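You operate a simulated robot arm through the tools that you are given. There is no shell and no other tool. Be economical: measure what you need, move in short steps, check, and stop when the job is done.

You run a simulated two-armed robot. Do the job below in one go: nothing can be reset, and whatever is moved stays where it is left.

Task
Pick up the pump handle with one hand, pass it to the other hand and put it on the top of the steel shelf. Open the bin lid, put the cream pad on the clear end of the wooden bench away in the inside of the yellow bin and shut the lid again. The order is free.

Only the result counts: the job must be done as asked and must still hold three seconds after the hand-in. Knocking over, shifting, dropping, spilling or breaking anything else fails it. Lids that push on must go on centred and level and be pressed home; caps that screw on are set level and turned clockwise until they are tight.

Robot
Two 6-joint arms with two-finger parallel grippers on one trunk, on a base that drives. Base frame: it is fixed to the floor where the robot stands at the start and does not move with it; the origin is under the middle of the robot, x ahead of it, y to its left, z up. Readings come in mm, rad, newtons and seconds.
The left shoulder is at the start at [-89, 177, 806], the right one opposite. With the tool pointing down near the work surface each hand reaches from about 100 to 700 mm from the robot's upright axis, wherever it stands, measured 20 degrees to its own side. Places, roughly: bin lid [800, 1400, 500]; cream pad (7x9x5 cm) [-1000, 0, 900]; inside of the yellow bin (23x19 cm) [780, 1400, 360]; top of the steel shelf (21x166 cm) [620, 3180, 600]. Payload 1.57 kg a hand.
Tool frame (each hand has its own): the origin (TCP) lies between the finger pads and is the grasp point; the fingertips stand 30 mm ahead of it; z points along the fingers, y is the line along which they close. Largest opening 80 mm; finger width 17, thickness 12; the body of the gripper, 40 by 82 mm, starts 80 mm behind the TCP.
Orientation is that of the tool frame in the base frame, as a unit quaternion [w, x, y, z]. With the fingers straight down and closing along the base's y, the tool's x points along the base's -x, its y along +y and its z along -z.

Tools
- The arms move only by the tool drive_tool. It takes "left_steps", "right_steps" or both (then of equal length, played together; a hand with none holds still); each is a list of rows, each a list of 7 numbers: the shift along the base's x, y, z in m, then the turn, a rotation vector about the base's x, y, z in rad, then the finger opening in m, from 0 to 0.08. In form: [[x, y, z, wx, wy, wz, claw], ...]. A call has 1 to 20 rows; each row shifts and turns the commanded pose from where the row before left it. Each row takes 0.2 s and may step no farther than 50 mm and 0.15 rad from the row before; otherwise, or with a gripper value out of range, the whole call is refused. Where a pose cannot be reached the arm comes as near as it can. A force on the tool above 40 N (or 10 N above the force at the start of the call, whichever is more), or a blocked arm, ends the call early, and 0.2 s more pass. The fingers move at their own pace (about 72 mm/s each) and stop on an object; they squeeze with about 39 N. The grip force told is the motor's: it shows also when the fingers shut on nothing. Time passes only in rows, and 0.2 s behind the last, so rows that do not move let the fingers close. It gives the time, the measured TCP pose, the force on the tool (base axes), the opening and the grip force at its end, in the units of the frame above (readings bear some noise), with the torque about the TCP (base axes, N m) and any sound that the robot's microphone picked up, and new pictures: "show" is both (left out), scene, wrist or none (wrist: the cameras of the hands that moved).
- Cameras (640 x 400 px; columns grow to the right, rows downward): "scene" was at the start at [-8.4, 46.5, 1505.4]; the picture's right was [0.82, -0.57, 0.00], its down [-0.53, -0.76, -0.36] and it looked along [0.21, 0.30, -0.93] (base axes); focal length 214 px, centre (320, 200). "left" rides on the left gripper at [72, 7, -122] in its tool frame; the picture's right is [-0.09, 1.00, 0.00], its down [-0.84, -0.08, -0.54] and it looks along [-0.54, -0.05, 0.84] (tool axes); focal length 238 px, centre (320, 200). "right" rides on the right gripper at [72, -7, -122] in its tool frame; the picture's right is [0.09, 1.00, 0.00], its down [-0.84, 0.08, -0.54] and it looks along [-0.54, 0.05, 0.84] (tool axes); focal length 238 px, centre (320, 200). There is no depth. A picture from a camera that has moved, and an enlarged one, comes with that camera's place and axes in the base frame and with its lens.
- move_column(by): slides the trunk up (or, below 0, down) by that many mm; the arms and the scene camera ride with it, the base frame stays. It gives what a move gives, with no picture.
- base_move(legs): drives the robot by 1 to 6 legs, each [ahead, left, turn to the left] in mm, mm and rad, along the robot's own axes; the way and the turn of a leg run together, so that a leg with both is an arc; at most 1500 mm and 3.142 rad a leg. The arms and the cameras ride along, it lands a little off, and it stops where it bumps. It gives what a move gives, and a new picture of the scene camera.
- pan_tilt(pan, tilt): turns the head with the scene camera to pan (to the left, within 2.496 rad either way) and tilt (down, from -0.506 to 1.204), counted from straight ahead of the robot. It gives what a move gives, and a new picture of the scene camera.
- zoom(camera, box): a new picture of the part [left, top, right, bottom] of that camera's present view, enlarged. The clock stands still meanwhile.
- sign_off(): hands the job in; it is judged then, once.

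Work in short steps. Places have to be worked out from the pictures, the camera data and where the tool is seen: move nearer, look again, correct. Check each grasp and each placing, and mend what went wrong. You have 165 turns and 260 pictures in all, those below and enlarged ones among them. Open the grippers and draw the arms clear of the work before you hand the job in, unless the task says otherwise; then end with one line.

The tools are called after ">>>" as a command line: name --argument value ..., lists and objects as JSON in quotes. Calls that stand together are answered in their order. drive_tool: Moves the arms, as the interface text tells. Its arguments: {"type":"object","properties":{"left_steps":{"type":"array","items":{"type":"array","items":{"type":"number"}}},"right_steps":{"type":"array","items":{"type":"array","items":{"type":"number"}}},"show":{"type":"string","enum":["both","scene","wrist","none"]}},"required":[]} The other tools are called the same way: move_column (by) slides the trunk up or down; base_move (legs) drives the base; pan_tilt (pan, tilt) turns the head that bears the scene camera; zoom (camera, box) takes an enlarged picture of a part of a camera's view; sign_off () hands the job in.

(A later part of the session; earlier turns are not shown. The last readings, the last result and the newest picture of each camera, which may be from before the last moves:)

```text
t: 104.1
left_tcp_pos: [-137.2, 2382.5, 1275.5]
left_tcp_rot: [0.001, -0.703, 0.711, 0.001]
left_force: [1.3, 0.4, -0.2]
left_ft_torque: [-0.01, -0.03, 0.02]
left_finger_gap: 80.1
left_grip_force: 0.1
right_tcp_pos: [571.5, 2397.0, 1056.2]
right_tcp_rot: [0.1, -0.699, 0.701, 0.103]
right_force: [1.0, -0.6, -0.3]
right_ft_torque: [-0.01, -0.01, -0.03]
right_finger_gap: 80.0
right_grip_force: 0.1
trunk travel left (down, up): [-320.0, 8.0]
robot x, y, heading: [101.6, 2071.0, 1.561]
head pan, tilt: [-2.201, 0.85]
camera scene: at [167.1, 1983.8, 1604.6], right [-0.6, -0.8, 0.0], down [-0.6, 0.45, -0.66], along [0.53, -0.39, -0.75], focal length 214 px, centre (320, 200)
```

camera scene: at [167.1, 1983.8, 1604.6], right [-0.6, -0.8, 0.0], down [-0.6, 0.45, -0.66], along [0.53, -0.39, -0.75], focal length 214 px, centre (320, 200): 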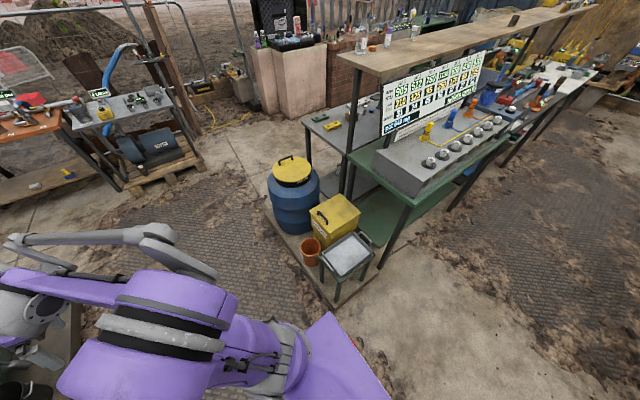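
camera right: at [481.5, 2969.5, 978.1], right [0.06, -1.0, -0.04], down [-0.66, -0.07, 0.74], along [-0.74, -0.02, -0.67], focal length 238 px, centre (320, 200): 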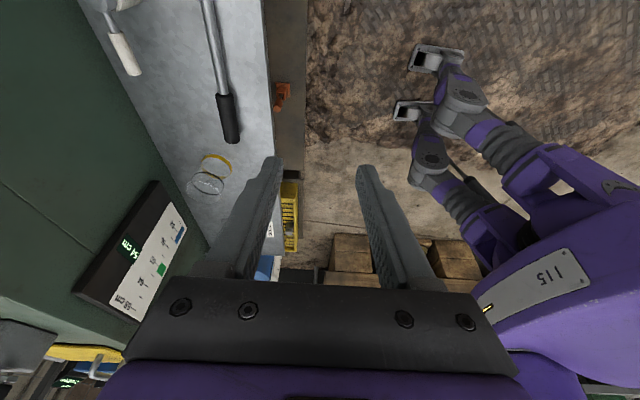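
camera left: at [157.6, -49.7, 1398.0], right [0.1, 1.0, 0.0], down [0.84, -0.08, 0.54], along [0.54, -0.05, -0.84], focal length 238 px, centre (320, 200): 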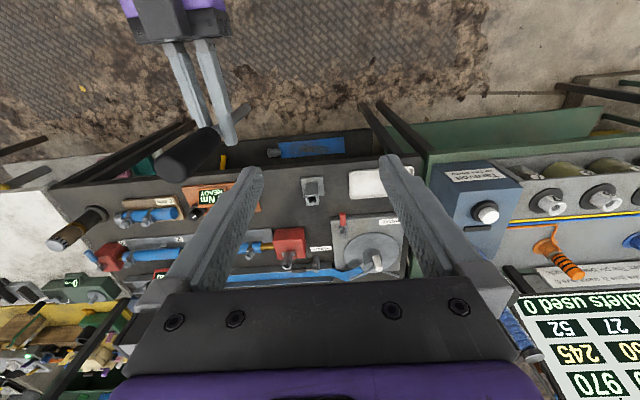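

>>> zoom --camera "scene" --box '[250, 140, 410, 310]'

```text
2.35 times, centred on (330, 225) of scene
camera zoom: at [167.1, 1983.8, 1604.6], right [-0.6, -0.8, 0.0], down [-0.6, 0.45, -0.66], along [0.53, -0.39, -0.75], focal length 505 px, centre (296, 141)
```

zoom: 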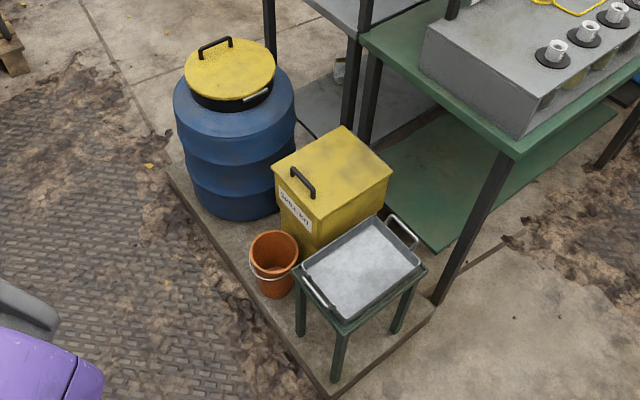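

The bin: lid about x 700-905, y 1260-1525, its black handle near the +y edge (~[803, 1490]), so the hinge is on the -y side by the jar bench. I'll work from the west, facing +x. First I lift and straighten the right hand, then turn and look.

>>> drive_tool --right_steps '[[0, -0.02, 0.03, -0.1, 0, 0, 0.08], [0, -0.02, 0.03, -0.1, 0, 0, 0.08], [0, -0.02, 0.03, -0.09, 0, 0, 0.08], [0, -0.02, 0.03, 0, 0, 0, 0.08], [0, -0.02, 0.03, 0, 0, 0, 0.08]]' --show "none"

>>> base_move --legs '[[0, 0, -1.561], [60, -300, 0]]'

>>> pan_tilt --pan -0.5 --tilt 1.0

```text
t: 105.3
left_tcp_pos: [-138.0, 2382.4, 1276.2]
left_tcp_rot: [0.0, -0.703, 0.711, 0.0]
left_force: [0.3, -0.3, 0.8]
left_ft_torque: [0.01, 0.02, -0.04]
left_finger_gap: 80.2
left_grip_force: 0.1
right_tcp_pos: [579.5, 2284.9, 1209.0]
right_tcp_rot: [0.016, -0.702, 0.705, 0.106]
right_force: [-0.1, -0.1, 0.4]
right_ft_torque: [-0.01, -0.02, -0.01]
right_finger_gap: 80.0
right_grip_force: 0.1
right hand out of reach, approached as far as the arm can: row 1, 2, 3
trunk travel left (down, up): [-320.0, 8.0]
robot x, y, heading: [105.2, 2073.9, 1.56]
head pan, tilt: [-2.201, 0.85]
```

```text
t: 112.3
left_tcp_pos: [468.6, 2020.3, 1274.7]
left_tcp_rot: [0.0, -0.003, 1.0, 0.0]
left_force: [0.5, -0.4, -0.2]
left_ft_torque: [-0.01, -0.02, 0.02]
left_finger_gap: 80.1
left_grip_force: 0.2
right_tcp_pos: [382.3, 1301.0, 1209.5]
right_tcp_rot: [0.085, -0.006, 0.994, 0.064]
right_force: [0.8, -0.1, -0.3]
right_ft_torque: [0.0, -0.03, 0.0]
right_finger_gap: 80.2
right_grip_force: 0.1
trunk travel left (down, up): [-320.0, 8.0]
robot x, y, heading: [163.7, 1773.9, 0.004]
head pan, tilt: [-2.201, 0.85]
camera scene: at [73.6, 1710.2, 1604.6], right [-0.81, 0.58, 0.0], down [0.44, 0.61, -0.66], along [-0.39, -0.54, -0.75], focal length 214 px, centre (320, 200)
```

scene: 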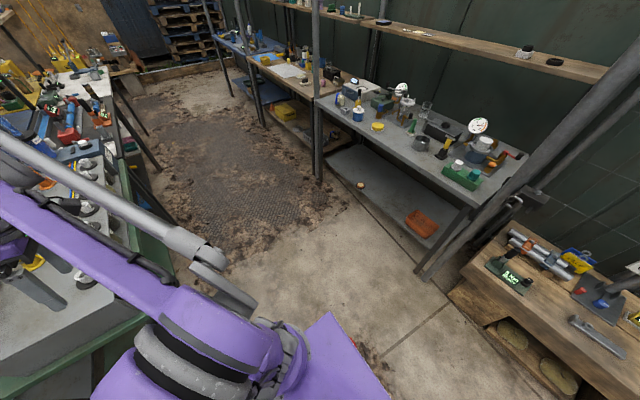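

```text
t: 114.0
left_tcp_pos: [469.1, 2020.7, 1275.6]
left_tcp_rot: [0.0, -0.002, 1.0, 0.0]
left_force: [0.2, -0.3, -0.2]
left_ft_torque: [0.01, -0.02, 0.0]
left_finger_gap: 80.0
left_grip_force: 0.1
right_tcp_pos: [381.8, 1300.7, 1209.0]
right_tcp_rot: [0.086, -0.006, 0.994, 0.063]
right_force: [0.1, -0.6, 1.0]
right_ft_torque: [-0.02, 0.04, -0.02]
right_finger_gap: 79.9
right_grip_force: 0.0
trunk travel left (down, up): [-320.0, 8.0]
robot x, y, heading: [162.6, 1770.7, 0.006]
head pan, tilt: [-0.499, 1.0]
camera scene: at [180.7, 1740.6, 1593.5], right [-0.47, -0.88, 0.0], down [-0.74, 0.4, -0.54], along [0.48, -0.26, -0.84], focal length 214 px, centre (320, 200)
```

scene: 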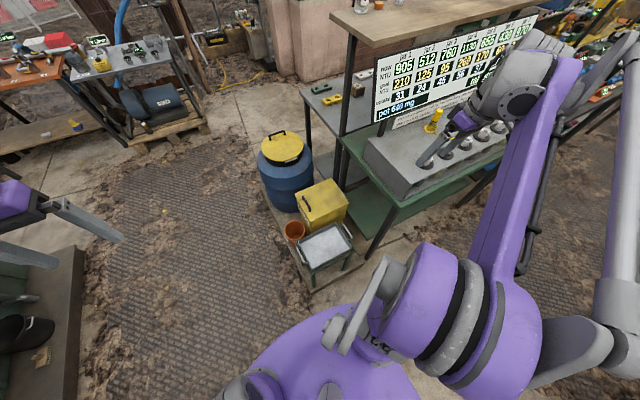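

The way is clear. I draw the right hand back a little and slide the base right so the left hand faces the bin, then look.

>>> drive_tool --right_steps '[[-0.03, 0, 0, 0, 0, 0, 0.08], [-0.03, 0, 0, 0, 0, 0, 0.08]]' --show "none"

>>> base_move --legs '[[30, -450, 0]]'

>>> move_column --by -70

>>> pan_tilt --pan 0.1 --tilt 1.0

```text
t: 114.7
left_tcp_pos: [467.4, 2021.0, 1275.2]
left_tcp_rot: [0.0, -0.003, 1.0, 0.0]
left_force: [-0.6, -0.3, -0.7]
left_ft_torque: [-0.01, 0.01, 0.03]
left_finger_gap: 80.0
left_grip_force: 0.0
right_tcp_pos: [322.4, 1300.2, 1212.1]
right_tcp_rot: [0.086, -0.006, 0.994, 0.064]
right_force: [0.4, -1.0, -0.6]
right_ft_torque: [-0.01, -0.02, 0.0]
right_finger_gap: 79.8
right_grip_force: 0.1
trunk travel left (down, up): [-320.0, 8.0]
robot x, y, heading: [164.6, 1770.5, 0.004]
head pan, tilt: [-0.499, 1.0]
```

```text
t: 115.8
left_tcp_pos: [468.0, 2005.1, 1274.6]
left_tcp_rot: [0.001, -0.005, 1.0, -0.001]
left_force: [-0.9, -0.3, -0.6]
left_ft_torque: [0.04, -0.01, 0.01]
left_finger_gap: 79.7
left_grip_force: 0.0
right_tcp_pos: [324.0, 1285.5, 1210.0]
right_tcp_rot: [0.085, -0.007, 0.994, 0.064]
right_force: [-0.4, 0.3, -0.8]
right_ft_torque: [-0.01, 0.01, -0.01]
right_finger_gap: 79.8
right_grip_force: 0.0
trunk travel left (down, up): [-320.0, 8.0]
robot x, y, heading: [162.9, 1760.7, 0.012]
head pan, tilt: [-0.499, 1.0]
stopped in leg 1: the robot was blocked; the commanded pose is now the measured one
camera scene: at [180.9, 1723.9, 1593.5], right [-0.47, -0.88, 0.0], down [-0.74, 0.4, -0.54], along [0.48, -0.25, -0.84], focal length 214 px, centre (320, 200)
```

scene: 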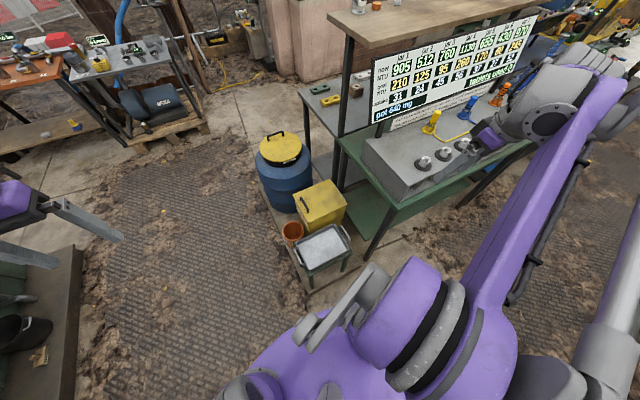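

```text
t: 116.8
left_tcp_pos: [468.0, 2006.6, 1205.5]
left_tcp_rot: [0.001, -0.004, 1.0, 0.0]
left_force: [0.1, 0.7, 0.5]
left_ft_torque: [0.01, 0.0, 0.0]
left_finger_gap: 80.1
left_grip_force: 0.0
right_tcp_pos: [325.7, 1286.8, 1140.7]
right_tcp_rot: [0.086, -0.008, 0.994, 0.063]
right_force: [0.1, -0.6, -1.0]
right_ft_torque: [0.0, 0.02, 0.01]
right_finger_gap: 80.0
right_grip_force: 0.1
trunk travel left (down, up): [-250.0, 78.0]
robot x, y, heading: [161.5, 1759.0, 0.011]
head pan, tilt: [-0.499, 1.0]
```

```text
t: 117.8
left_tcp_pos: [466.8, 2006.1, 1205.2]
left_tcp_rot: [0.0, -0.004, 1.0, 0.0]
left_force: [-0.2, -0.8, 0.3]
left_ft_torque: [0.0, 0.01, -0.01]
left_finger_gap: 79.8
left_grip_force: 0.0
right_tcp_pos: [324.9, 1286.1, 1141.5]
right_tcp_rot: [0.085, -0.008, 0.994, 0.063]
right_force: [0.0, 0.5, -0.2]
right_ft_torque: [0.02, -0.02, 0.03]
right_finger_gap: 80.1
right_grip_force: 0.1
trunk travel left (down, up): [-250.0, 78.0]
robot x, y, heading: [160.9, 1757.3, 0.014]
head pan, tilt: [0.099, 1.0]
camera scene: at [191.2, 1765.9, 1518.0], right [0.11, -0.99, 0.0], down [-0.84, -0.09, -0.54], along [0.54, 0.06, -0.84], focal length 214 px, centre (320, 200)
```

scene: 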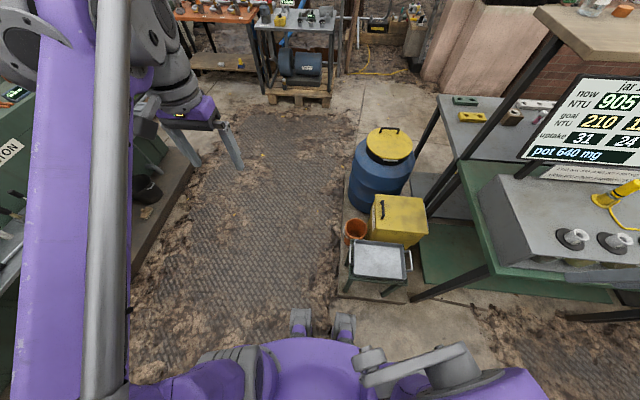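

The base is blocked by the pallet on the west side. I'll approach from the north instead, facing -y, where the base can stand clear of the pallet.

>>> base_move --legs '[[-30, 270, 0], [0, 0, -1.585], [0, 470, 0]]'

>>> pan_tilt --pan 0.2 --tilt 1.0

```text
t: 128.8
left_tcp_pos: [857.9, 1762.4, 1205.6]
left_tcp_rot: [0.0, 0.687, 0.726, 0.0]
left_force: [0.6, 0.0, -0.6]
left_ft_torque: [0.0, 0.0, 0.0]
left_finger_gap: 79.9
left_grip_force: 0.0
right_tcp_pos: [130.9, 1874.9, 1141.0]
right_tcp_rot: [0.105, 0.682, 0.724, -0.012]
right_force: [0.4, -0.3, -0.7]
right_ft_torque: [0.01, 0.01, 0.02]
right_finger_gap: 80.2
right_grip_force: 0.2
trunk travel left (down, up): [-250.0, 78.0]
robot x, y, heading: [597.4, 2060.9, -1.515]
head pan, tilt: [0.099, 1.0]
camera scene: at [604.1, 2029.7, 1518.0], right [-0.99, -0.15, 0.0], down [-0.13, 0.83, -0.54], along [0.08, -0.53, -0.84], focal length 214 px, centre (320, 200)
```

scene: 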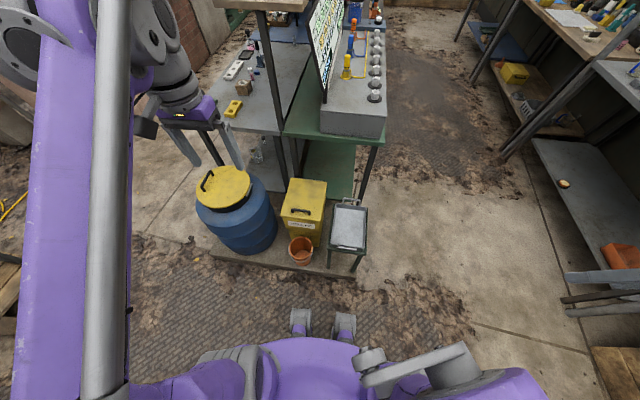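

```text
t: 129.4
left_tcp_pos: [857.5, 1763.1, 1204.9]
left_tcp_rot: [0.0, 0.688, 0.726, -0.001]
left_force: [-0.2, 0.8, -0.3]
left_ft_torque: [-0.01, -0.01, 0.05]
left_finger_gap: 80.3
left_grip_force: 0.0
right_tcp_pos: [131.0, 1874.9, 1141.1]
right_tcp_rot: [0.105, 0.682, 0.724, -0.013]
right_force: [0.8, -0.6, 0.5]
right_ft_torque: [0.0, -0.02, -0.02]
right_finger_gap: 80.2
right_grip_force: 0.1
trunk travel left (down, up): [-250.0, 78.0]
robot x, y, heading: [590.5, 2056.7, -1.514]
head pan, tilt: [0.201, 1.0]
camera scene: at [611.0, 2031.1, 1518.0], right [-0.97, -0.25, 0.0], down [-0.21, 0.81, -0.54], along [0.14, -0.52, -0.84], focal length 214 px, centre (320, 200)
```

scene: 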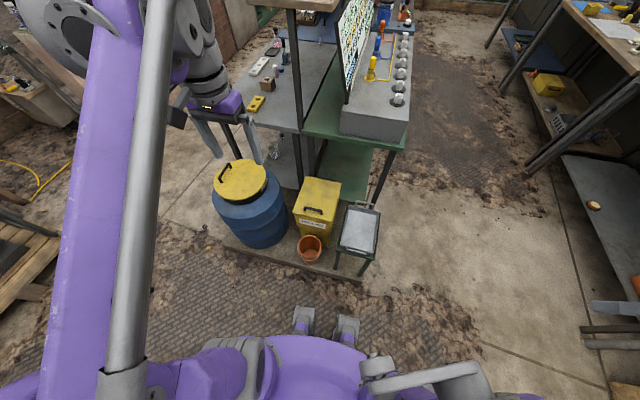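

>>> zoom --camera "scene" --box '[220, 130, 420, 290]'

>>> zoom --camera "left" --box '[0, 0, 640, 400]'

```text
2.50 times, centred on (320, 210) of scene
camera zoom: at [611.0, 2031.1, 1518.0], right [-0.97, -0.25, 0.0], down [-0.21, 0.81, -0.54], along [0.14, -0.52, -0.84], focal length 536 px, centre (320, 175)
```

zoom: 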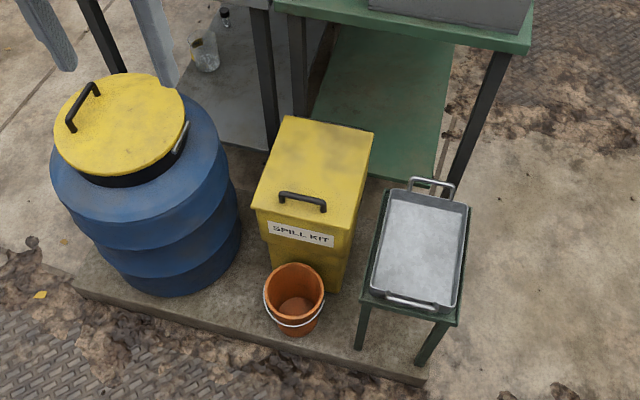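

```text
1.00 times, centred on (320, 200) of left (not enlarged: the box is as wide or as high as the picture)
camera zoom: at [859.6, 1834.7, 1327.3], right [1.0, -0.04, 0.0], down [-0.03, -0.84, 0.54], along [-0.02, -0.54, -0.84], focal length 238 px, centre (320, 200)
```

zoom: 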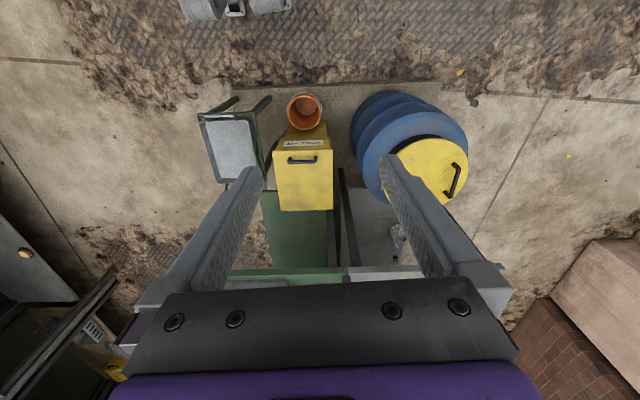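

Bar of the lid handle is near [788, 1518, 585], lid top z ~555, hinge at y ~1300. I square the heading, go 50 mm nearer, and turn the left wrist so that the fingers close along y.

>>> base_move --legs '[[0, 0, -0.057], [50, 0, 0]]'

>>> drive_tool --left_steps '[[-0.005, -0.02, -0.03, 0, 0, -0.15, 0.08], [-0.005, -0.02, -0.03, 0, 0, -0.15, 0.08], [-0.005, -0.02, -0.03, 0, 0, -0.15, 0.08], [-0.005, -0.02, -0.03, 0, 0, -0.15, 0.08], [-0.005, -0.02, -0.03, 0, 0, -0.15, 0.08], [-0.005, -0.02, -0.03, 0, 0, -0.15, 0.08], [-0.005, -0.02, -0.03, 0, 0, -0.15, 0.08], [-0.005, -0.02, -0.03, 0, 0, -0.15, 0.08], [-0.005, -0.02, -0.03, 0, 0, -0.15, 0.08], [-0.005, -0.02, -0.03, 0, 0, -0.15, 0.08], [0, 0, -0.01, 0, 0, -0.07, 0.08]]' --show "both"

```text
t: 130.8
left_tcp_pos: [840.9, 1699.5, 1206.9]
left_tcp_rot: [0.0, 0.707, 0.707, -0.001]
left_force: [-0.2, -0.5, -0.1]
left_ft_torque: [0.07, -0.04, 0.01]
left_finger_gap: 80.3
left_grip_force: 0.0
right_tcp_pos: [121.2, 1849.9, 1140.3]
right_tcp_rot: [0.105, 0.701, 0.705, -0.016]
right_force: [0.2, -0.1, -0.4]
right_ft_torque: [0.01, 0.02, -0.05]
right_finger_gap: 80.0
right_grip_force: 0.0
trunk travel left (down, up): [-250.0, 78.0]
robot x, y, heading: [594.8, 2009.2, -1.566]
head pan, tilt: [0.201, 1.0]
camera scene: at [609.5, 1980.0, 1518.0], right [-0.98, -0.2, 0.0], down [-0.17, 0.82, -0.54], along [0.11, -0.53, -0.84], focal length 214 px, centre (320, 200)
```

scene: 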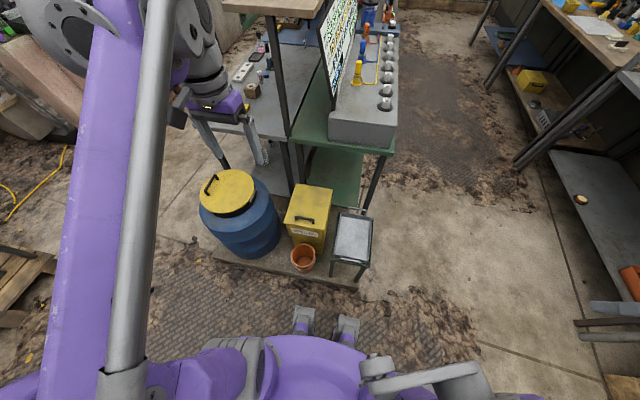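

```text
t: 133.2
left_tcp_pos: [792.1, 1500.0, 893.5]
left_tcp_rot: [0.0, 1.0, 0.0, 0.001]
left_force: [-0.1, -0.1, 0.9]
left_ft_torque: [-0.01, 0.0, -0.01]
left_finger_gap: 79.9
left_grip_force: 0.1
right_tcp_pos: [120.6, 1851.3, 1140.5]
right_tcp_rot: [0.105, 0.701, 0.705, -0.017]
right_force: [-0.5, 0.2, 0.4]
right_ft_torque: [0.02, 0.02, 0.01]
right_finger_gap: 80.0
right_grip_force: 0.0
trunk travel left (down, up): [-250.0, 78.0]
robot x, y, heading: [591.9, 2006.6, -1.569]
head pan, tilt: [0.201, 1.0]
camera scene: at [609.4, 1980.9, 1518.0], right [-0.98, -0.2, 0.0], down [-0.17, 0.82, -0.54], along [0.11, -0.53, -0.84], focal length 214 px, centre (320, 200)
camera left: at [863.2, 1493.2, 1015.6], right [-0.09, -1.0, 0.0], down [-0.84, 0.08, 0.54], along [-0.54, 0.05, -0.84], focal length 238 px, centre (320, 200)
```

scene: 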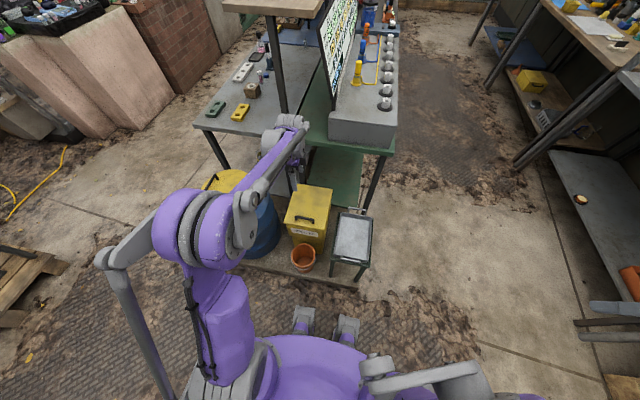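
left: 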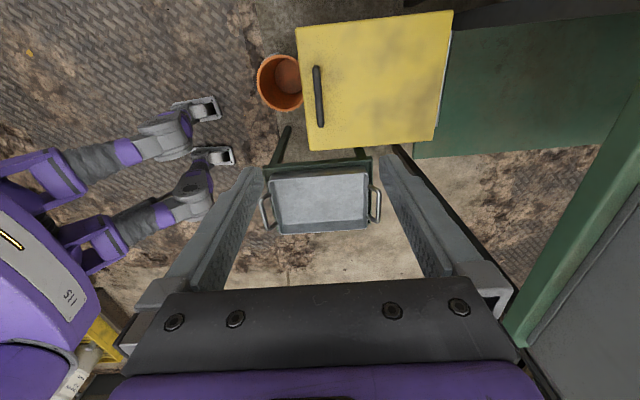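

The fingers are square, and the bar is centred near [785, 1501], z ~550. I lower to z ~650 with a 60 mm opening and look.

>>> drive_tool --left_steps '[[-0.005, 0, -0.045, 0, 0, 0, 0.06], [0, 0, -0.045, 0, 0, 0, 0.06], [0, 0, -0.045, 0, 0, 0, 0.06], [0, 0, -0.045, 0, 0, 0, 0.06], [0, 0, -0.045, 0, 0, 0, 0.06], [0, 0, -0.018, 0, 0, 0, 0.06]]' --show "both"

>>> zoom --camera "scene" --box '[250, 150, 370, 280]'

```text
t: 134.6
left_tcp_pos: [784.9, 1499.4, 650.3]
left_tcp_rot: [-0.001, 1.0, 0.0, 0.0]
left_force: [-0.2, 0.4, -0.1]
left_ft_torque: [-0.01, 0.0, -0.01]
left_finger_gap: 59.9
left_grip_force: 0.2
right_tcp_pos: [121.9, 1849.8, 1141.3]
right_tcp_rot: [0.105, 0.701, 0.705, -0.016]
right_force: [-0.3, -0.6, -0.5]
right_ft_torque: [0.02, -0.02, 0.0]
right_finger_gap: 79.9
right_grip_force: 0.0
trunk travel left (down, up): [-250.0, 78.0]
robot x, y, heading: [591.2, 2006.8, -1.569]
head pan, tilt: [0.201, 1.0]
camera scene: at [609.4, 1980.2, 1518.0], right [-0.98, -0.2, 0.0], down [-0.17, 0.82, -0.54], along [0.11, -0.53, -0.84], focal length 214 px, centre (320, 200)
camera left: at [855.8, 1493.0, 773.0], right [-0.09, -1.0, 0.0], down [-0.84, 0.08, 0.54], along [-0.54, 0.05, -0.84], focal length 238 px, centre (320, 200)
```

scene: 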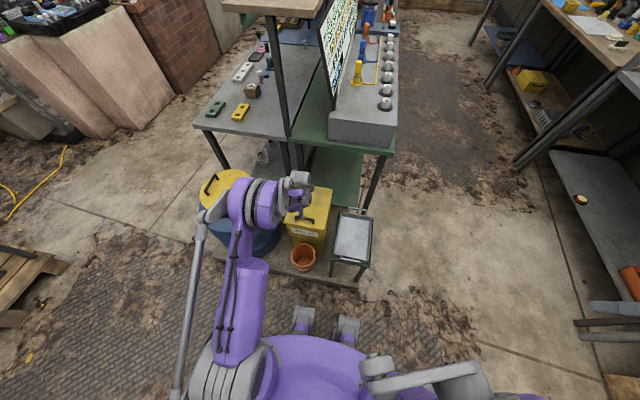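
left: 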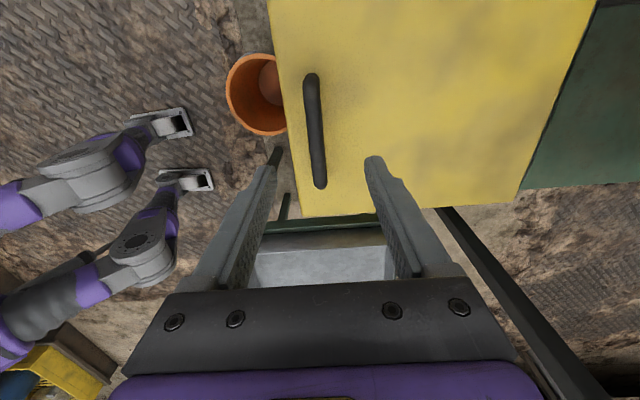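

```text
3.08 times, centred on (310, 215) of scene
camera zoom: at [609.4, 1980.2, 1518.0], right [-0.98, -0.2, 0.0], down [-0.17, 0.82, -0.54], along [0.11, -0.53, -0.84], focal length 660 px, centre (351, 154)
```

zoom: 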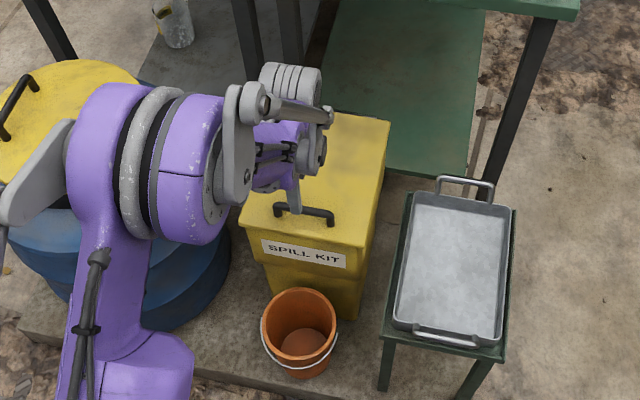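

The bar is at z ~551, y ~1503, x 732-833. I lower the fingers round it to TCP z 566 and close.

>>> drive_tool --left_steps '[[0, 0.003, -0.04, 0, 0, 0, 0.06], [0, 0, -0.03, 0, 0, 0, 0.06], [0, 0, -0.014, 0, 0, 0, 0.06], [0, 0, 0, 0, 0, 0, 0.02], [0, 0, 0, 0, 0, 0, 0.0], [0, 0, 0, 0, 0, 0, 0.0], [0, 0, 0, 0, 0, 0, 0.0]]' --show "both"

```text
t: 136.2
left_tcp_pos: [785.7, 1503.2, 568.5]
left_tcp_rot: [0.0, 1.0, 0.001, 0.0]
left_force: [-0.4, 2.8, -3.1]
left_ft_torque: [0.07, -0.05, -0.06]
left_finger_gap: 13.9
left_grip_force: 30.0
right_tcp_pos: [121.8, 1849.7, 1141.0]
right_tcp_rot: [0.104, 0.701, 0.705, -0.015]
right_force: [0.0, -0.4, -0.1]
right_ft_torque: [0.01, 0.0, 0.04]
right_finger_gap: 80.1
right_grip_force: 0.0
trunk travel left (down, up): [-250.0, 78.0]
robot x, y, heading: [594.6, 2003.2, -1.569]
head pan, tilt: [0.201, 1.0]
camera scene: at [609.4, 1980.4, 1518.0], right [-0.98, -0.2, 0.0], down [-0.17, 0.82, -0.54], along [0.11, -0.53, -0.84], focal length 214 px, centre (320, 200)
camera left: at [856.9, 1496.1, 691.6], right [-0.09, -1.0, 0.0], down [-0.84, 0.08, 0.54], along [-0.54, 0.05, -0.84], focal length 238 px, centre (320, 200)
```

scene: 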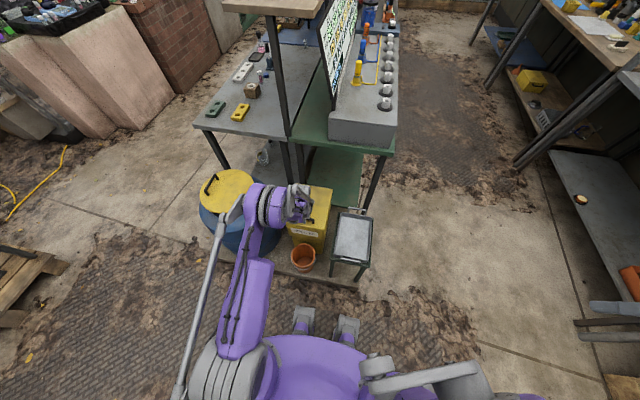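
left: 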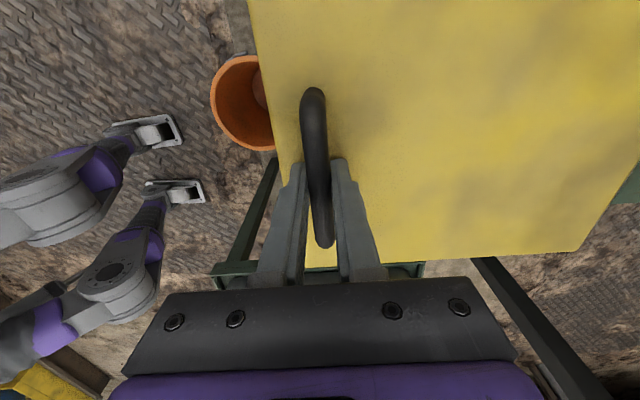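

Bar gripped (13.9 mm). I lift 25 mm along the hinge arc to see how the lid moves.

>>> drive_tool --left_steps '[[0, -0.002, 0.01, 0, 0, 0, 0], [0, -0.003, 0.015, 0, 0, 0, 0]]' --show "both"

>>> zoom --camera "scene" --box '[250, 150, 370, 280]'

```text
t: 136.8
left_tcp_pos: [785.1, 1497.8, 593.8]
left_tcp_rot: [-0.001, 1.0, 0.001, 0.0]
left_force: [-7.4, 8.4, -0.3]
left_ft_torque: [0.07, -0.18, -0.07]
left_finger_gap: 13.8
left_grip_force: 30.4
right_tcp_pos: [120.8, 1850.2, 1141.2]
right_tcp_rot: [0.106, 0.701, 0.705, -0.017]
right_force: [0.5, 0.3, 0.3]
right_ft_torque: [0.0, 0.0, 0.0]
right_finger_gap: 80.0
right_grip_force: 0.1
trunk travel left (down, up): [-250.0, 78.0]
robot x, y, heading: [595.3, 2005.4, -1.569]
head pan, tilt: [0.201, 1.0]
camera scene: at [608.7, 1981.1, 1518.0], right [-0.98, -0.2, 0.0], down [-0.17, 0.82, -0.54], along [0.11, -0.53, -0.84], focal length 214 px, centre (320, 200)
camera left: at [857.0, 1490.2, 716.5], right [-0.09, -1.0, 0.0], down [-0.84, 0.08, 0.54], along [-0.54, 0.05, -0.84], focal length 238 px, centre (320, 200)
```

scene: 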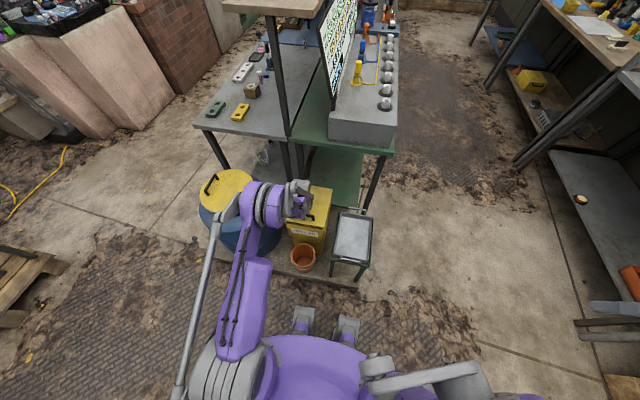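
left: 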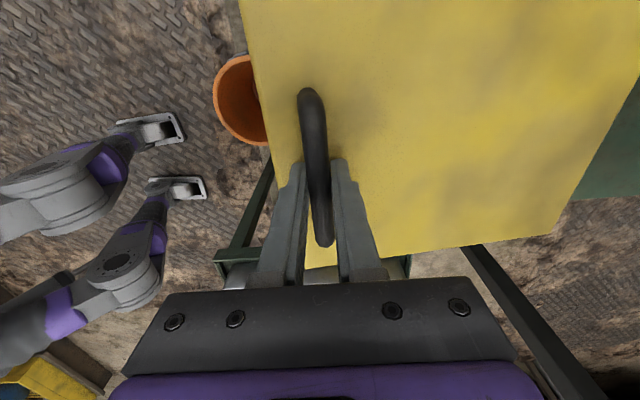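

```text
3.08 times, centred on (310, 215) of scene
camera zoom: at [608.7, 1981.1, 1518.0], right [-0.98, -0.2, 0.0], down [-0.17, 0.82, -0.54], along [0.11, -0.53, -0.84], focal length 660 px, centre (351, 154)
```

zoom: 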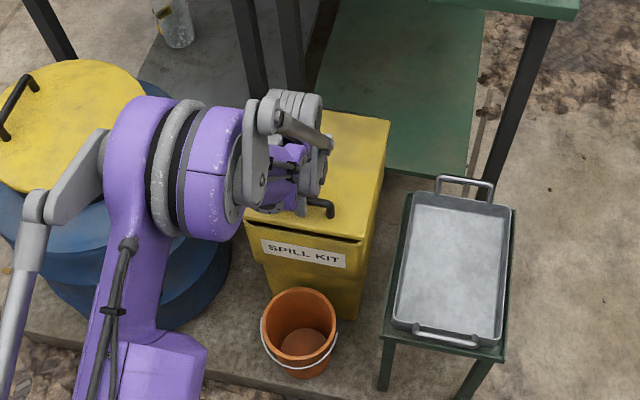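

The lid is hinged at its back and pivots freely in the fingers. I continue along the arc to about 50°.

>>> drive_tool --left_steps '[[0, -0.0065, 0.017, 0, 0, 0, 0], [0, -0.008, 0.017, 0, 0, 0, 0], [0, -0.011, 0.0175, 0, 0, 0, 0], [0, -0.012, 0.0167, 0, 0, 0, 0], [0, -0.014, 0.015, 0, 0, 0, 0], [0, -0.0154, 0.014, 0, 0, 0, 0], [0, -0.017, 0.012, 0, 0, 0, 0], [0, -0.0176, 0.0105, 0, 0, 0, 0]]' --show "both"

>>> zoom --camera "scene" --box '[250, 150, 370, 280]'

```text
t: 137.7
left_tcp_pos: [785.7, 1473.9, 650.4]
left_tcp_rot: [-0.007, 1.0, 0.001, 0.0]
left_force: [-2.1, 22.4, 9.2]
left_ft_torque: [0.29, -0.21, -0.07]
left_finger_gap: 13.6
left_grip_force: 30.1
right_tcp_pos: [121.6, 1851.0, 1141.2]
right_tcp_rot: [0.106, 0.7, 0.706, -0.016]
right_force: [-0.9, -0.8, 0.1]
right_ft_torque: [0.01, -0.02, 0.01]
right_finger_gap: 79.9
right_grip_force: 0.0
trunk travel left (down, up): [-250.0, 78.0]
robot x, y, heading: [596.9, 2008.5, -1.57]
head pan, tilt: [0.201, 1.0]
stopped in row 4 (left hand): the force on the tool passed its limit at 49 N (the readings are from after the stop); the commanded pose is now the measured one
camera scene: at [609.0, 1982.1, 1518.1], right [-0.98, -0.2, 0.0], down [-0.17, 0.82, -0.54], along [0.11, -0.53, -0.84], focal length 214 px, centre (320, 200)
camera left: at [856.8, 1465.0, 772.1], right [-0.09, -1.0, -0.01], down [-0.84, 0.07, 0.54], along [-0.54, 0.06, -0.84], focal length 238 px, centre (320, 200)
```

scene: 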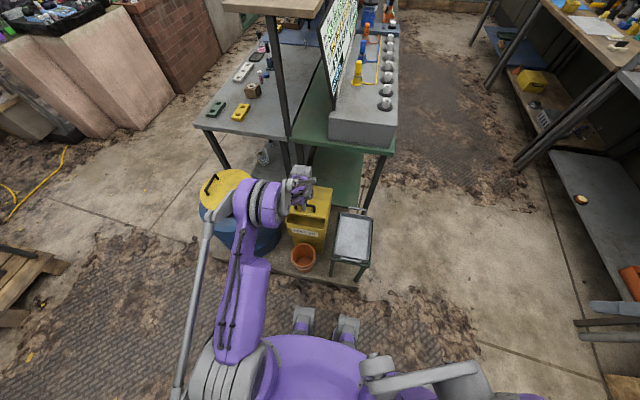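
left: 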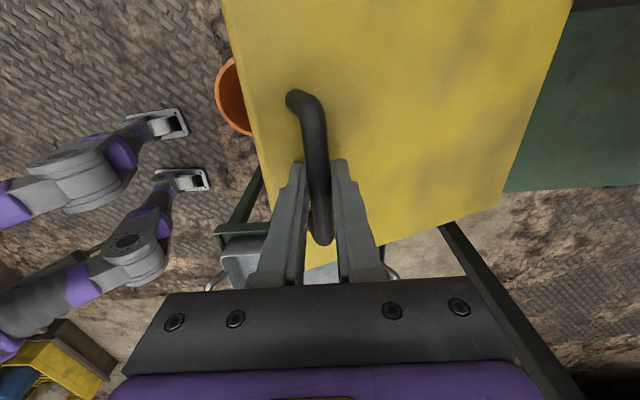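

```text
3.08 times, centred on (310, 215) of scene
camera zoom: at [609.0, 1982.1, 1518.1], right [-0.98, -0.2, 0.0], down [-0.17, 0.82, -0.54], along [0.11, -0.53, -0.84], focal length 660 px, centre (351, 154)
```

zoom: 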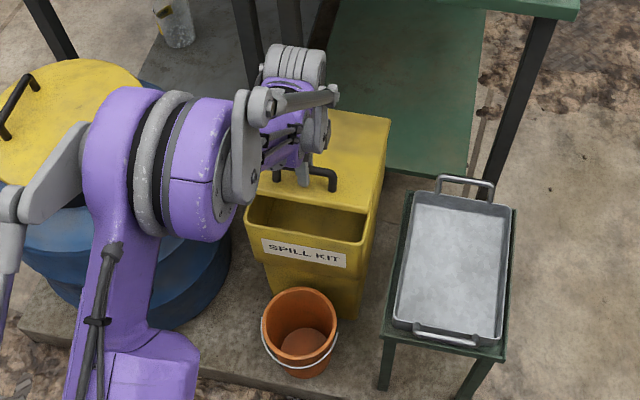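

A side force built up: the hinge is a bit higher than assumed (~[1300, 535]). I relax 3 mm outward and follow the corrected arc.

>>> drive_tool --left_steps '[[0, 0.0035, 0.002, 0, 0, 0, 0], [0, -0.0152, 0.0233, 0, 0, 0, 0]]' --show "none"

>>> drive_tool --left_steps '[[0, -0.01, 0.0115, 0, 0, 0, 0], [0, -0.0102, 0.0114, 0, 0, 0, 0]]' --show "wrist"

```text
t: 138.3
left_tcp_pos: [784.7, 1458.3, 673.8]
left_tcp_rot: [-0.003, 1.0, 0.002, 0.0]
left_force: [-1.7, 0.8, -2.7]
left_ft_torque: [0.02, 0.08, -0.07]
left_finger_gap: 13.8
left_grip_force: 30.2
right_tcp_pos: [122.2, 1849.9, 1141.0]
right_tcp_rot: [0.105, 0.701, 0.705, -0.015]
right_force: [-0.5, -1.0, 0.0]
right_ft_torque: [0.0, 0.06, -0.05]
right_finger_gap: 80.1
right_grip_force: 0.1
trunk travel left (down, up): [-250.0, 78.0]
robot x, y, heading: [593.7, 2007.1, -1.573]
head pan, tilt: [0.201, 1.0]
```

```text
t: 138.9
left_tcp_pos: [784.8, 1439.8, 697.1]
left_tcp_rot: [-0.003, 1.0, 0.002, -0.001]
left_force: [-3.2, 1.8, -2.8]
left_ft_torque: [0.19, 0.08, -0.05]
left_finger_gap: 13.9
left_grip_force: 30.5
right_tcp_pos: [121.2, 1849.7, 1141.5]
right_tcp_rot: [0.105, 0.702, 0.705, -0.016]
right_force: [0.0, 0.5, 1.0]
right_ft_torque: [-0.01, -0.03, 0.0]
right_finger_gap: 80.0
right_grip_force: 0.1
trunk travel left (down, up): [-250.0, 78.0]
robot x, y, heading: [594.3, 2006.5, -1.574]
head pan, tilt: [0.201, 1.0]
camera left: at [856.9, 1430.5, 819.2], right [-0.09, -1.0, -0.01], down [-0.84, 0.07, 0.54], along [-0.54, 0.05, -0.84], focal length 238 px, centre (320, 200)
```

left: 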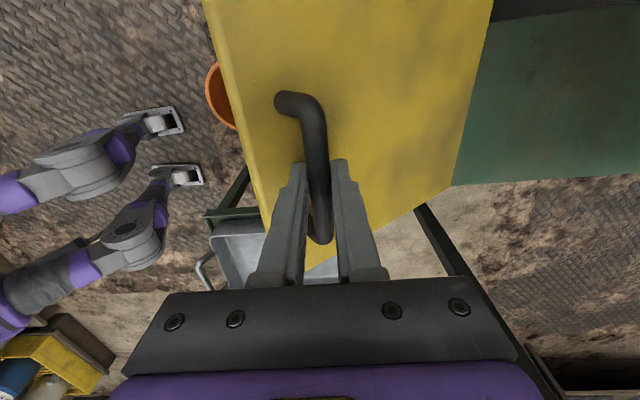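

Forces are small now. I follow on to about 70°.

>>> drive_tool --left_steps '[[0, -0.0115, 0.01, 0, 0, 0, 0], [0, -0.012, 0.0095, 0, 0, 0, 0], [0, -0.013, 0.008, 0, 0, 0, 0], [0, -0.0131, 0.0079, 0, 0, 0, 0]]' --show "both"

>>> zoom --camera "scene" --box '[250, 150, 370, 280]'

```text
t: 139.9
left_tcp_pos: [786.5, 1388.0, 734.3]
left_tcp_rot: [-0.003, 1.0, 0.002, -0.001]
left_force: [-5.1, 12.3, 16.3]
left_ft_torque: [0.2, 0.41, -0.07]
left_finger_gap: 13.6
left_grip_force: 30.4
right_tcp_pos: [120.7, 1851.5, 1141.0]
right_tcp_rot: [0.105, 0.701, 0.705, -0.017]
right_force: [0.0, 0.8, -0.2]
right_ft_torque: [-0.07, -0.06, -0.01]
right_finger_gap: 80.0
right_grip_force: 0.0
trunk travel left (down, up): [-250.0, 78.0]
robot x, y, heading: [595.2, 2009.8, -1.565]
head pan, tilt: [0.201, 1.0]
camera scene: at [608.3, 1983.8, 1518.2], right [-0.98, -0.2, 0.0], down [-0.17, 0.82, -0.54], along [0.11, -0.53, -0.84], focal length 214 px, centre (320, 200)
camera left: at [856.9, 1380.7, 857.0], right [-0.09, -1.0, -0.01], down [-0.84, 0.07, 0.54], along [-0.54, 0.05, -0.84], focal length 238 px, centre (320, 200)
```

scene: 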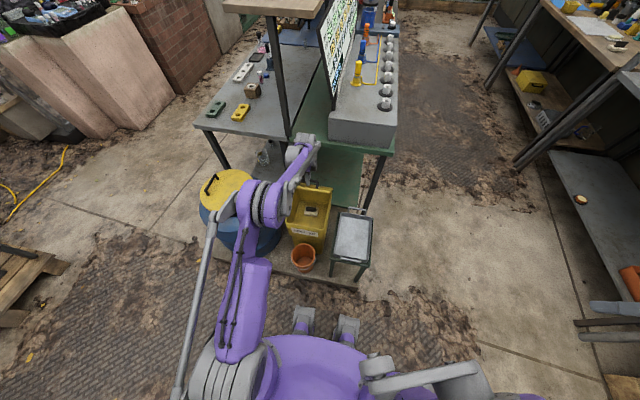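
left: 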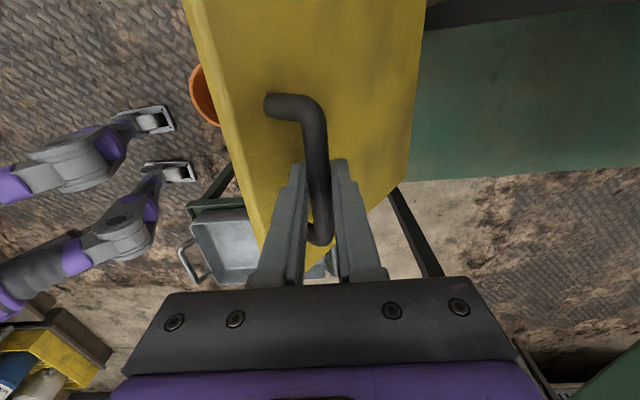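

```text
3.08 times, centred on (310, 215) of scene
camera zoom: at [608.3, 1983.8, 1518.2], right [-0.98, -0.2, 0.0], down [-0.17, 0.82, -0.54], along [0.11, -0.53, -0.84], focal length 660 px, centre (351, 154)
```

zoom: 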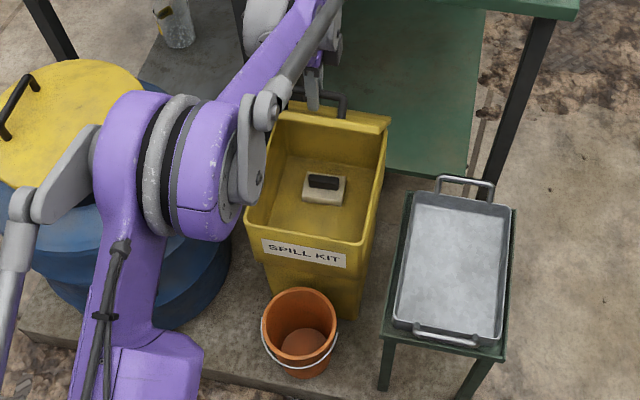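

The lid is about 65° open; a similar pad already lies inside the bin. I ease outward and continue towards vertical.

>>> drive_tool --left_steps '[[0, -0.01, 0.008, 0, 0, 0, 0], [0, -0.013, 0.0057, 0, 0, 0, 0], [0, -0.015, 0.0045, 0, 0, 0, 0], [0, -0.015, 0.003, 0, 0, 0, 0]]' --show "both"

```text
t: 140.9
left_tcp_pos: [785.1, 1336.7, 756.2]
left_tcp_rot: [-0.003, 1.0, 0.001, 0.0]
left_force: [-7.3, 4.3, 10.5]
left_ft_torque: [0.16, -0.17, -0.04]
left_finger_gap: 13.9
left_grip_force: 30.6
right_tcp_pos: [119.3, 1851.3, 1141.4]
right_tcp_rot: [0.106, 0.701, 0.705, -0.017]
right_force: [-0.1, 0.2, 0.0]
right_ft_torque: [-0.02, -0.02, 0.0]
right_finger_gap: 79.7
right_grip_force: 0.0
trunk travel left (down, up): [-250.0, 78.0]
robot x, y, heading: [592.6, 2007.4, -1.568]
head pan, tilt: [0.201, 1.0]
camera scene: at [608.1, 1982.3, 1518.1], right [-0.98, -0.2, 0.0], down [-0.17, 0.82, -0.54], along [0.11, -0.53, -0.84], focal length 214 px, centre (320, 200)
camera left: at [857.0, 1328.8, 877.8], right [-0.09, -1.0, -0.01], down [-0.84, 0.07, 0.54], along [-0.54, 0.05, -0.84], focal length 238 px, centre (320, 200)
```

scene: 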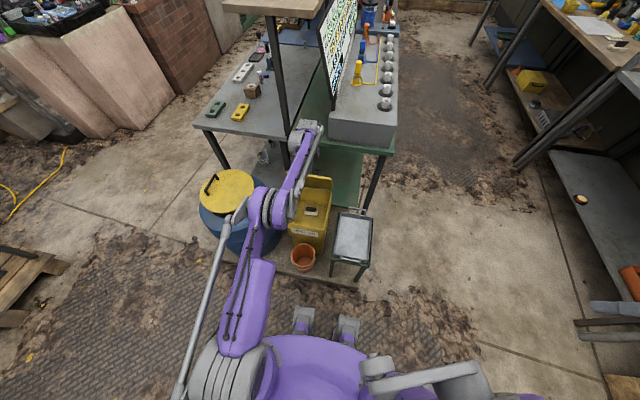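
left: 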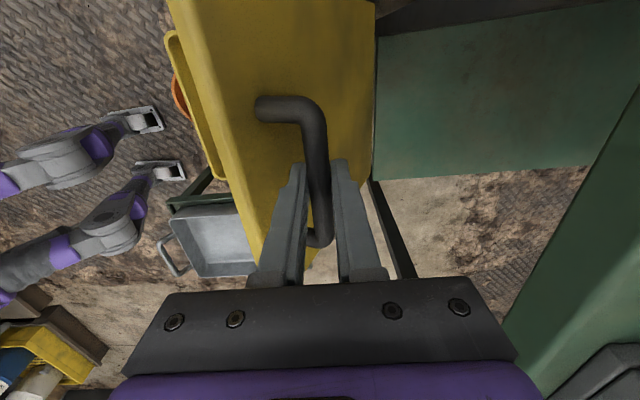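

About 75° open, forces low. I go on past vertical.

>>> drive_tool --left_steps '[[0, -0.015, 0.002, 0, 0, 0, 0], [0, -0.015, 0.001, 0, 0, 0, 0], [0, -0.015, 0.0, 0, 0, 0, 0], [0, -0.015, -0.0015, 0, 0, 0, 0]]' --show "both"

```text
t: 141.9
left_tcp_pos: [785.9, 1316.5, 759.6]
left_tcp_rot: [-0.002, 1.0, 0.002, 0.001]
left_force: [-7.8, 5.5, 29.0]
left_ft_torque: [0.03, 0.07, -0.08]
left_finger_gap: 13.5
left_grip_force: 29.8
left hand out of reach, approached as far as the arm can: row 2, 3, 4
right_tcp_pos: [120.3, 1852.5, 1140.2]
right_tcp_rot: [0.107, 0.701, 0.705, -0.016]
right_force: [-0.3, 0.1, 0.1]
right_ft_torque: [-0.02, 0.0, -0.02]
right_finger_gap: 80.1
right_grip_force: 0.0
trunk travel left (down, up): [-250.0, 78.0]
robot x, y, heading: [597.2, 2008.8, -1.569]
head pan, tilt: [0.201, 1.0]
camera scene: at [607.6, 1984.6, 1518.2], right [-0.98, -0.2, 0.0], down [-0.17, 0.82, -0.54], along [0.11, -0.53, -0.84], focal length 214 px, centre (320, 200)
camera left: at [857.0, 1308.5, 881.9], right [-0.09, -1.0, 0.0], down [-0.84, 0.07, 0.54], along [-0.54, 0.05, -0.84], focal length 238 px, centre (320, 200)
```

scene: 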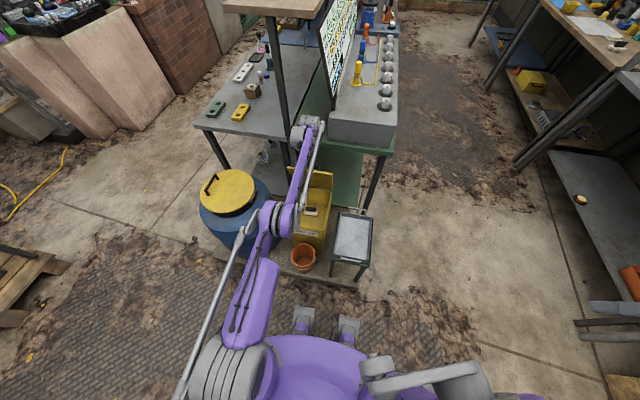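
left: 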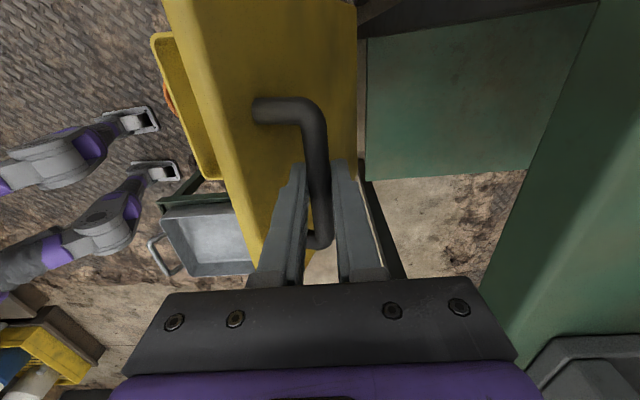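

Out of reach by a little. I ease up 2 mm and drive the base 45 mm ahead, carrying the lid past vertical.

>>> drive_tool --left_steps '[[0, 0, 0.003, 0, 0, 0, 0]]' --show "none"

>>> base_move --legs '[[20, 0, 0]]'

```text
t: 142.3
left_tcp_pos: [784.9, 1316.1, 760.7]
left_tcp_rot: [-0.003, 1.0, 0.001, 0.001]
left_force: [-8.4, 4.6, 9.7]
left_ft_torque: [0.16, -0.26, -0.07]
left_finger_gap: 13.6
left_grip_force: 30.0
right_tcp_pos: [120.2, 1851.5, 1139.2]
right_tcp_rot: [0.106, 0.702, 0.705, -0.016]
right_force: [0.0, 0.3, 0.1]
right_ft_torque: [0.0, 0.01, -0.01]
right_finger_gap: 80.1
right_grip_force: 0.0
trunk travel left (down, up): [-250.0, 78.0]
robot x, y, heading: [596.7, 2008.3, -1.564]
head pan, tilt: [0.201, 1.0]
```

```text
t: 143.1
left_tcp_pos: [786.1, 1296.0, 761.2]
left_tcp_rot: [-0.004, 1.0, 0.001, 0.0]
left_force: [-6.4, 2.9, 12.7]
left_ft_torque: [0.16, 0.03, -0.13]
left_finger_gap: 13.8
left_grip_force: 30.4
right_tcp_pos: [120.6, 1830.1, 1140.8]
right_tcp_rot: [0.106, 0.701, 0.706, -0.016]
right_force: [0.6, -0.1, 0.1]
right_ft_torque: [0.03, 0.03, 0.01]
right_finger_gap: 80.0
right_grip_force: 0.1
trunk travel left (down, up): [-250.0, 78.0]
robot x, y, heading: [594.1, 1987.1, -1.572]
head pan, tilt: [0.201, 1.0]
camera scene: at [608.3, 1962.3, 1518.0], right [-0.98, -0.2, 0.0], down [-0.17, 0.82, -0.54], along [0.11, -0.53, -0.84], focal length 214 px, centre (320, 200)
```

scene: 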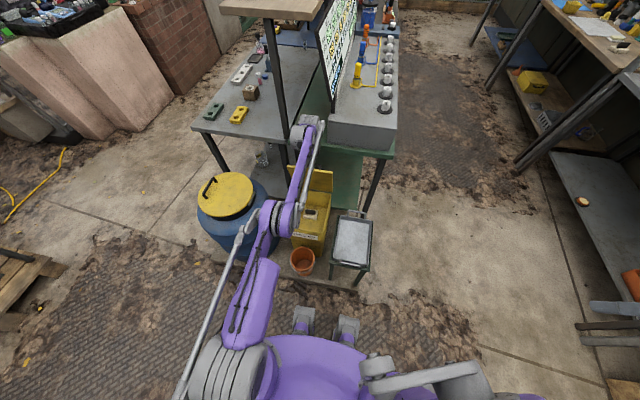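

Lid about vertical, forces fine. A further 25 mm.

>>> base_move --legs '[[25, 0, 0]]'

>>> zoom --camera "left" --box '[0, 0, 640, 400]'

>>> zoom --camera "scene" --box '[250, 110, 390, 280]'

```text
t: 143.9
left_tcp_pos: [786.9, 1270.6, 760.8]
left_tcp_rot: [-0.005, 1.0, 0.001, 0.0]
left_force: [-0.8, 2.4, 14.5]
left_ft_torque: [0.13, 0.12, -0.08]
left_finger_gap: 13.9
left_grip_force: 30.6
right_tcp_pos: [120.7, 1805.2, 1140.4]
right_tcp_rot: [0.105, 0.701, 0.705, -0.016]
right_force: [1.4, -0.1, 0.0]
right_ft_torque: [0.04, 0.01, -0.01]
right_finger_gap: 79.8
right_grip_force: 0.0
trunk travel left (down, up): [-250.0, 78.0]
robot x, y, heading: [597.8, 1962.4, -1.576]
head pan, tilt: [0.201, 1.0]
camera scene: at [609.1, 1937.1, 1518.0], right [-0.98, -0.2, 0.0], down [-0.17, 0.82, -0.54], along [0.11, -0.53, -0.84], focal length 214 px, centre (320, 200)
```

scene: 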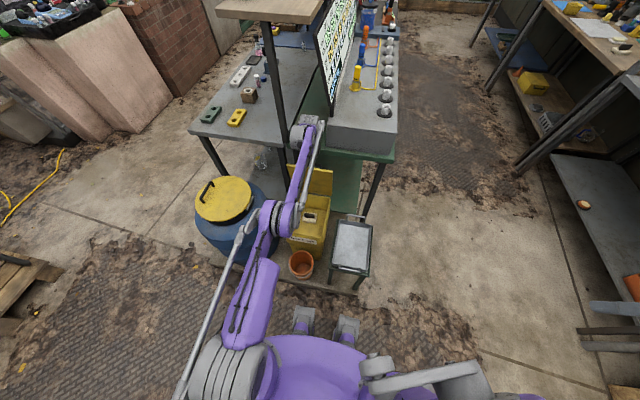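

```text
1.00 times, centred on (320, 200) of left (not enlarged: the box is as wide or as high as the picture)
camera zoom: at [857.7, 1262.5, 883.0], right [-0.09, -1.0, -0.01], down [-0.84, 0.07, 0.54], along [-0.54, 0.06, -0.84], focal length 238 px, centre (320, 200)
```

zoom: 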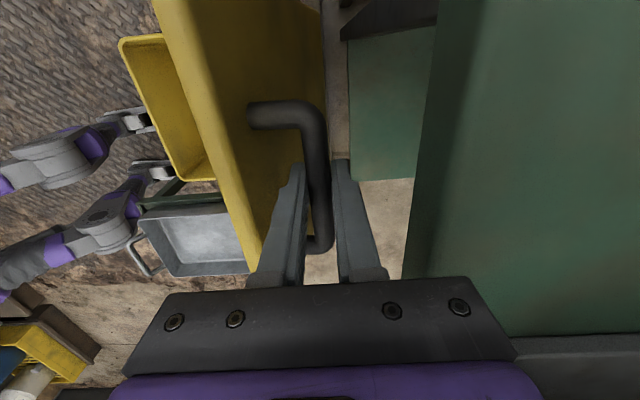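

```text
2.35 times, centred on (320, 195) of scene
camera zoom: at [609.1, 1937.1, 1518.0], right [-0.98, -0.2, 0.0], down [-0.17, 0.82, -0.54], along [0.11, -0.53, -0.84], focal length 505 px, centre (320, 212)
```

zoom: 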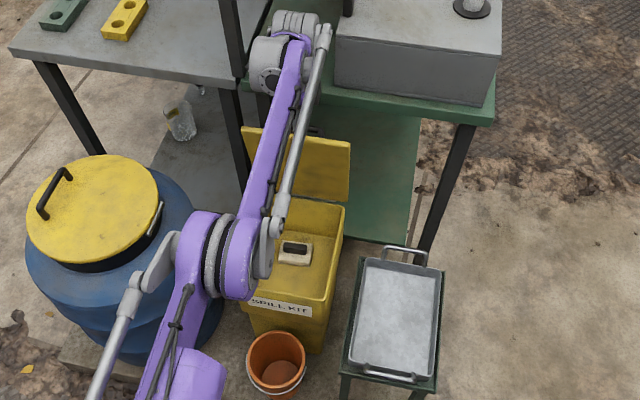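

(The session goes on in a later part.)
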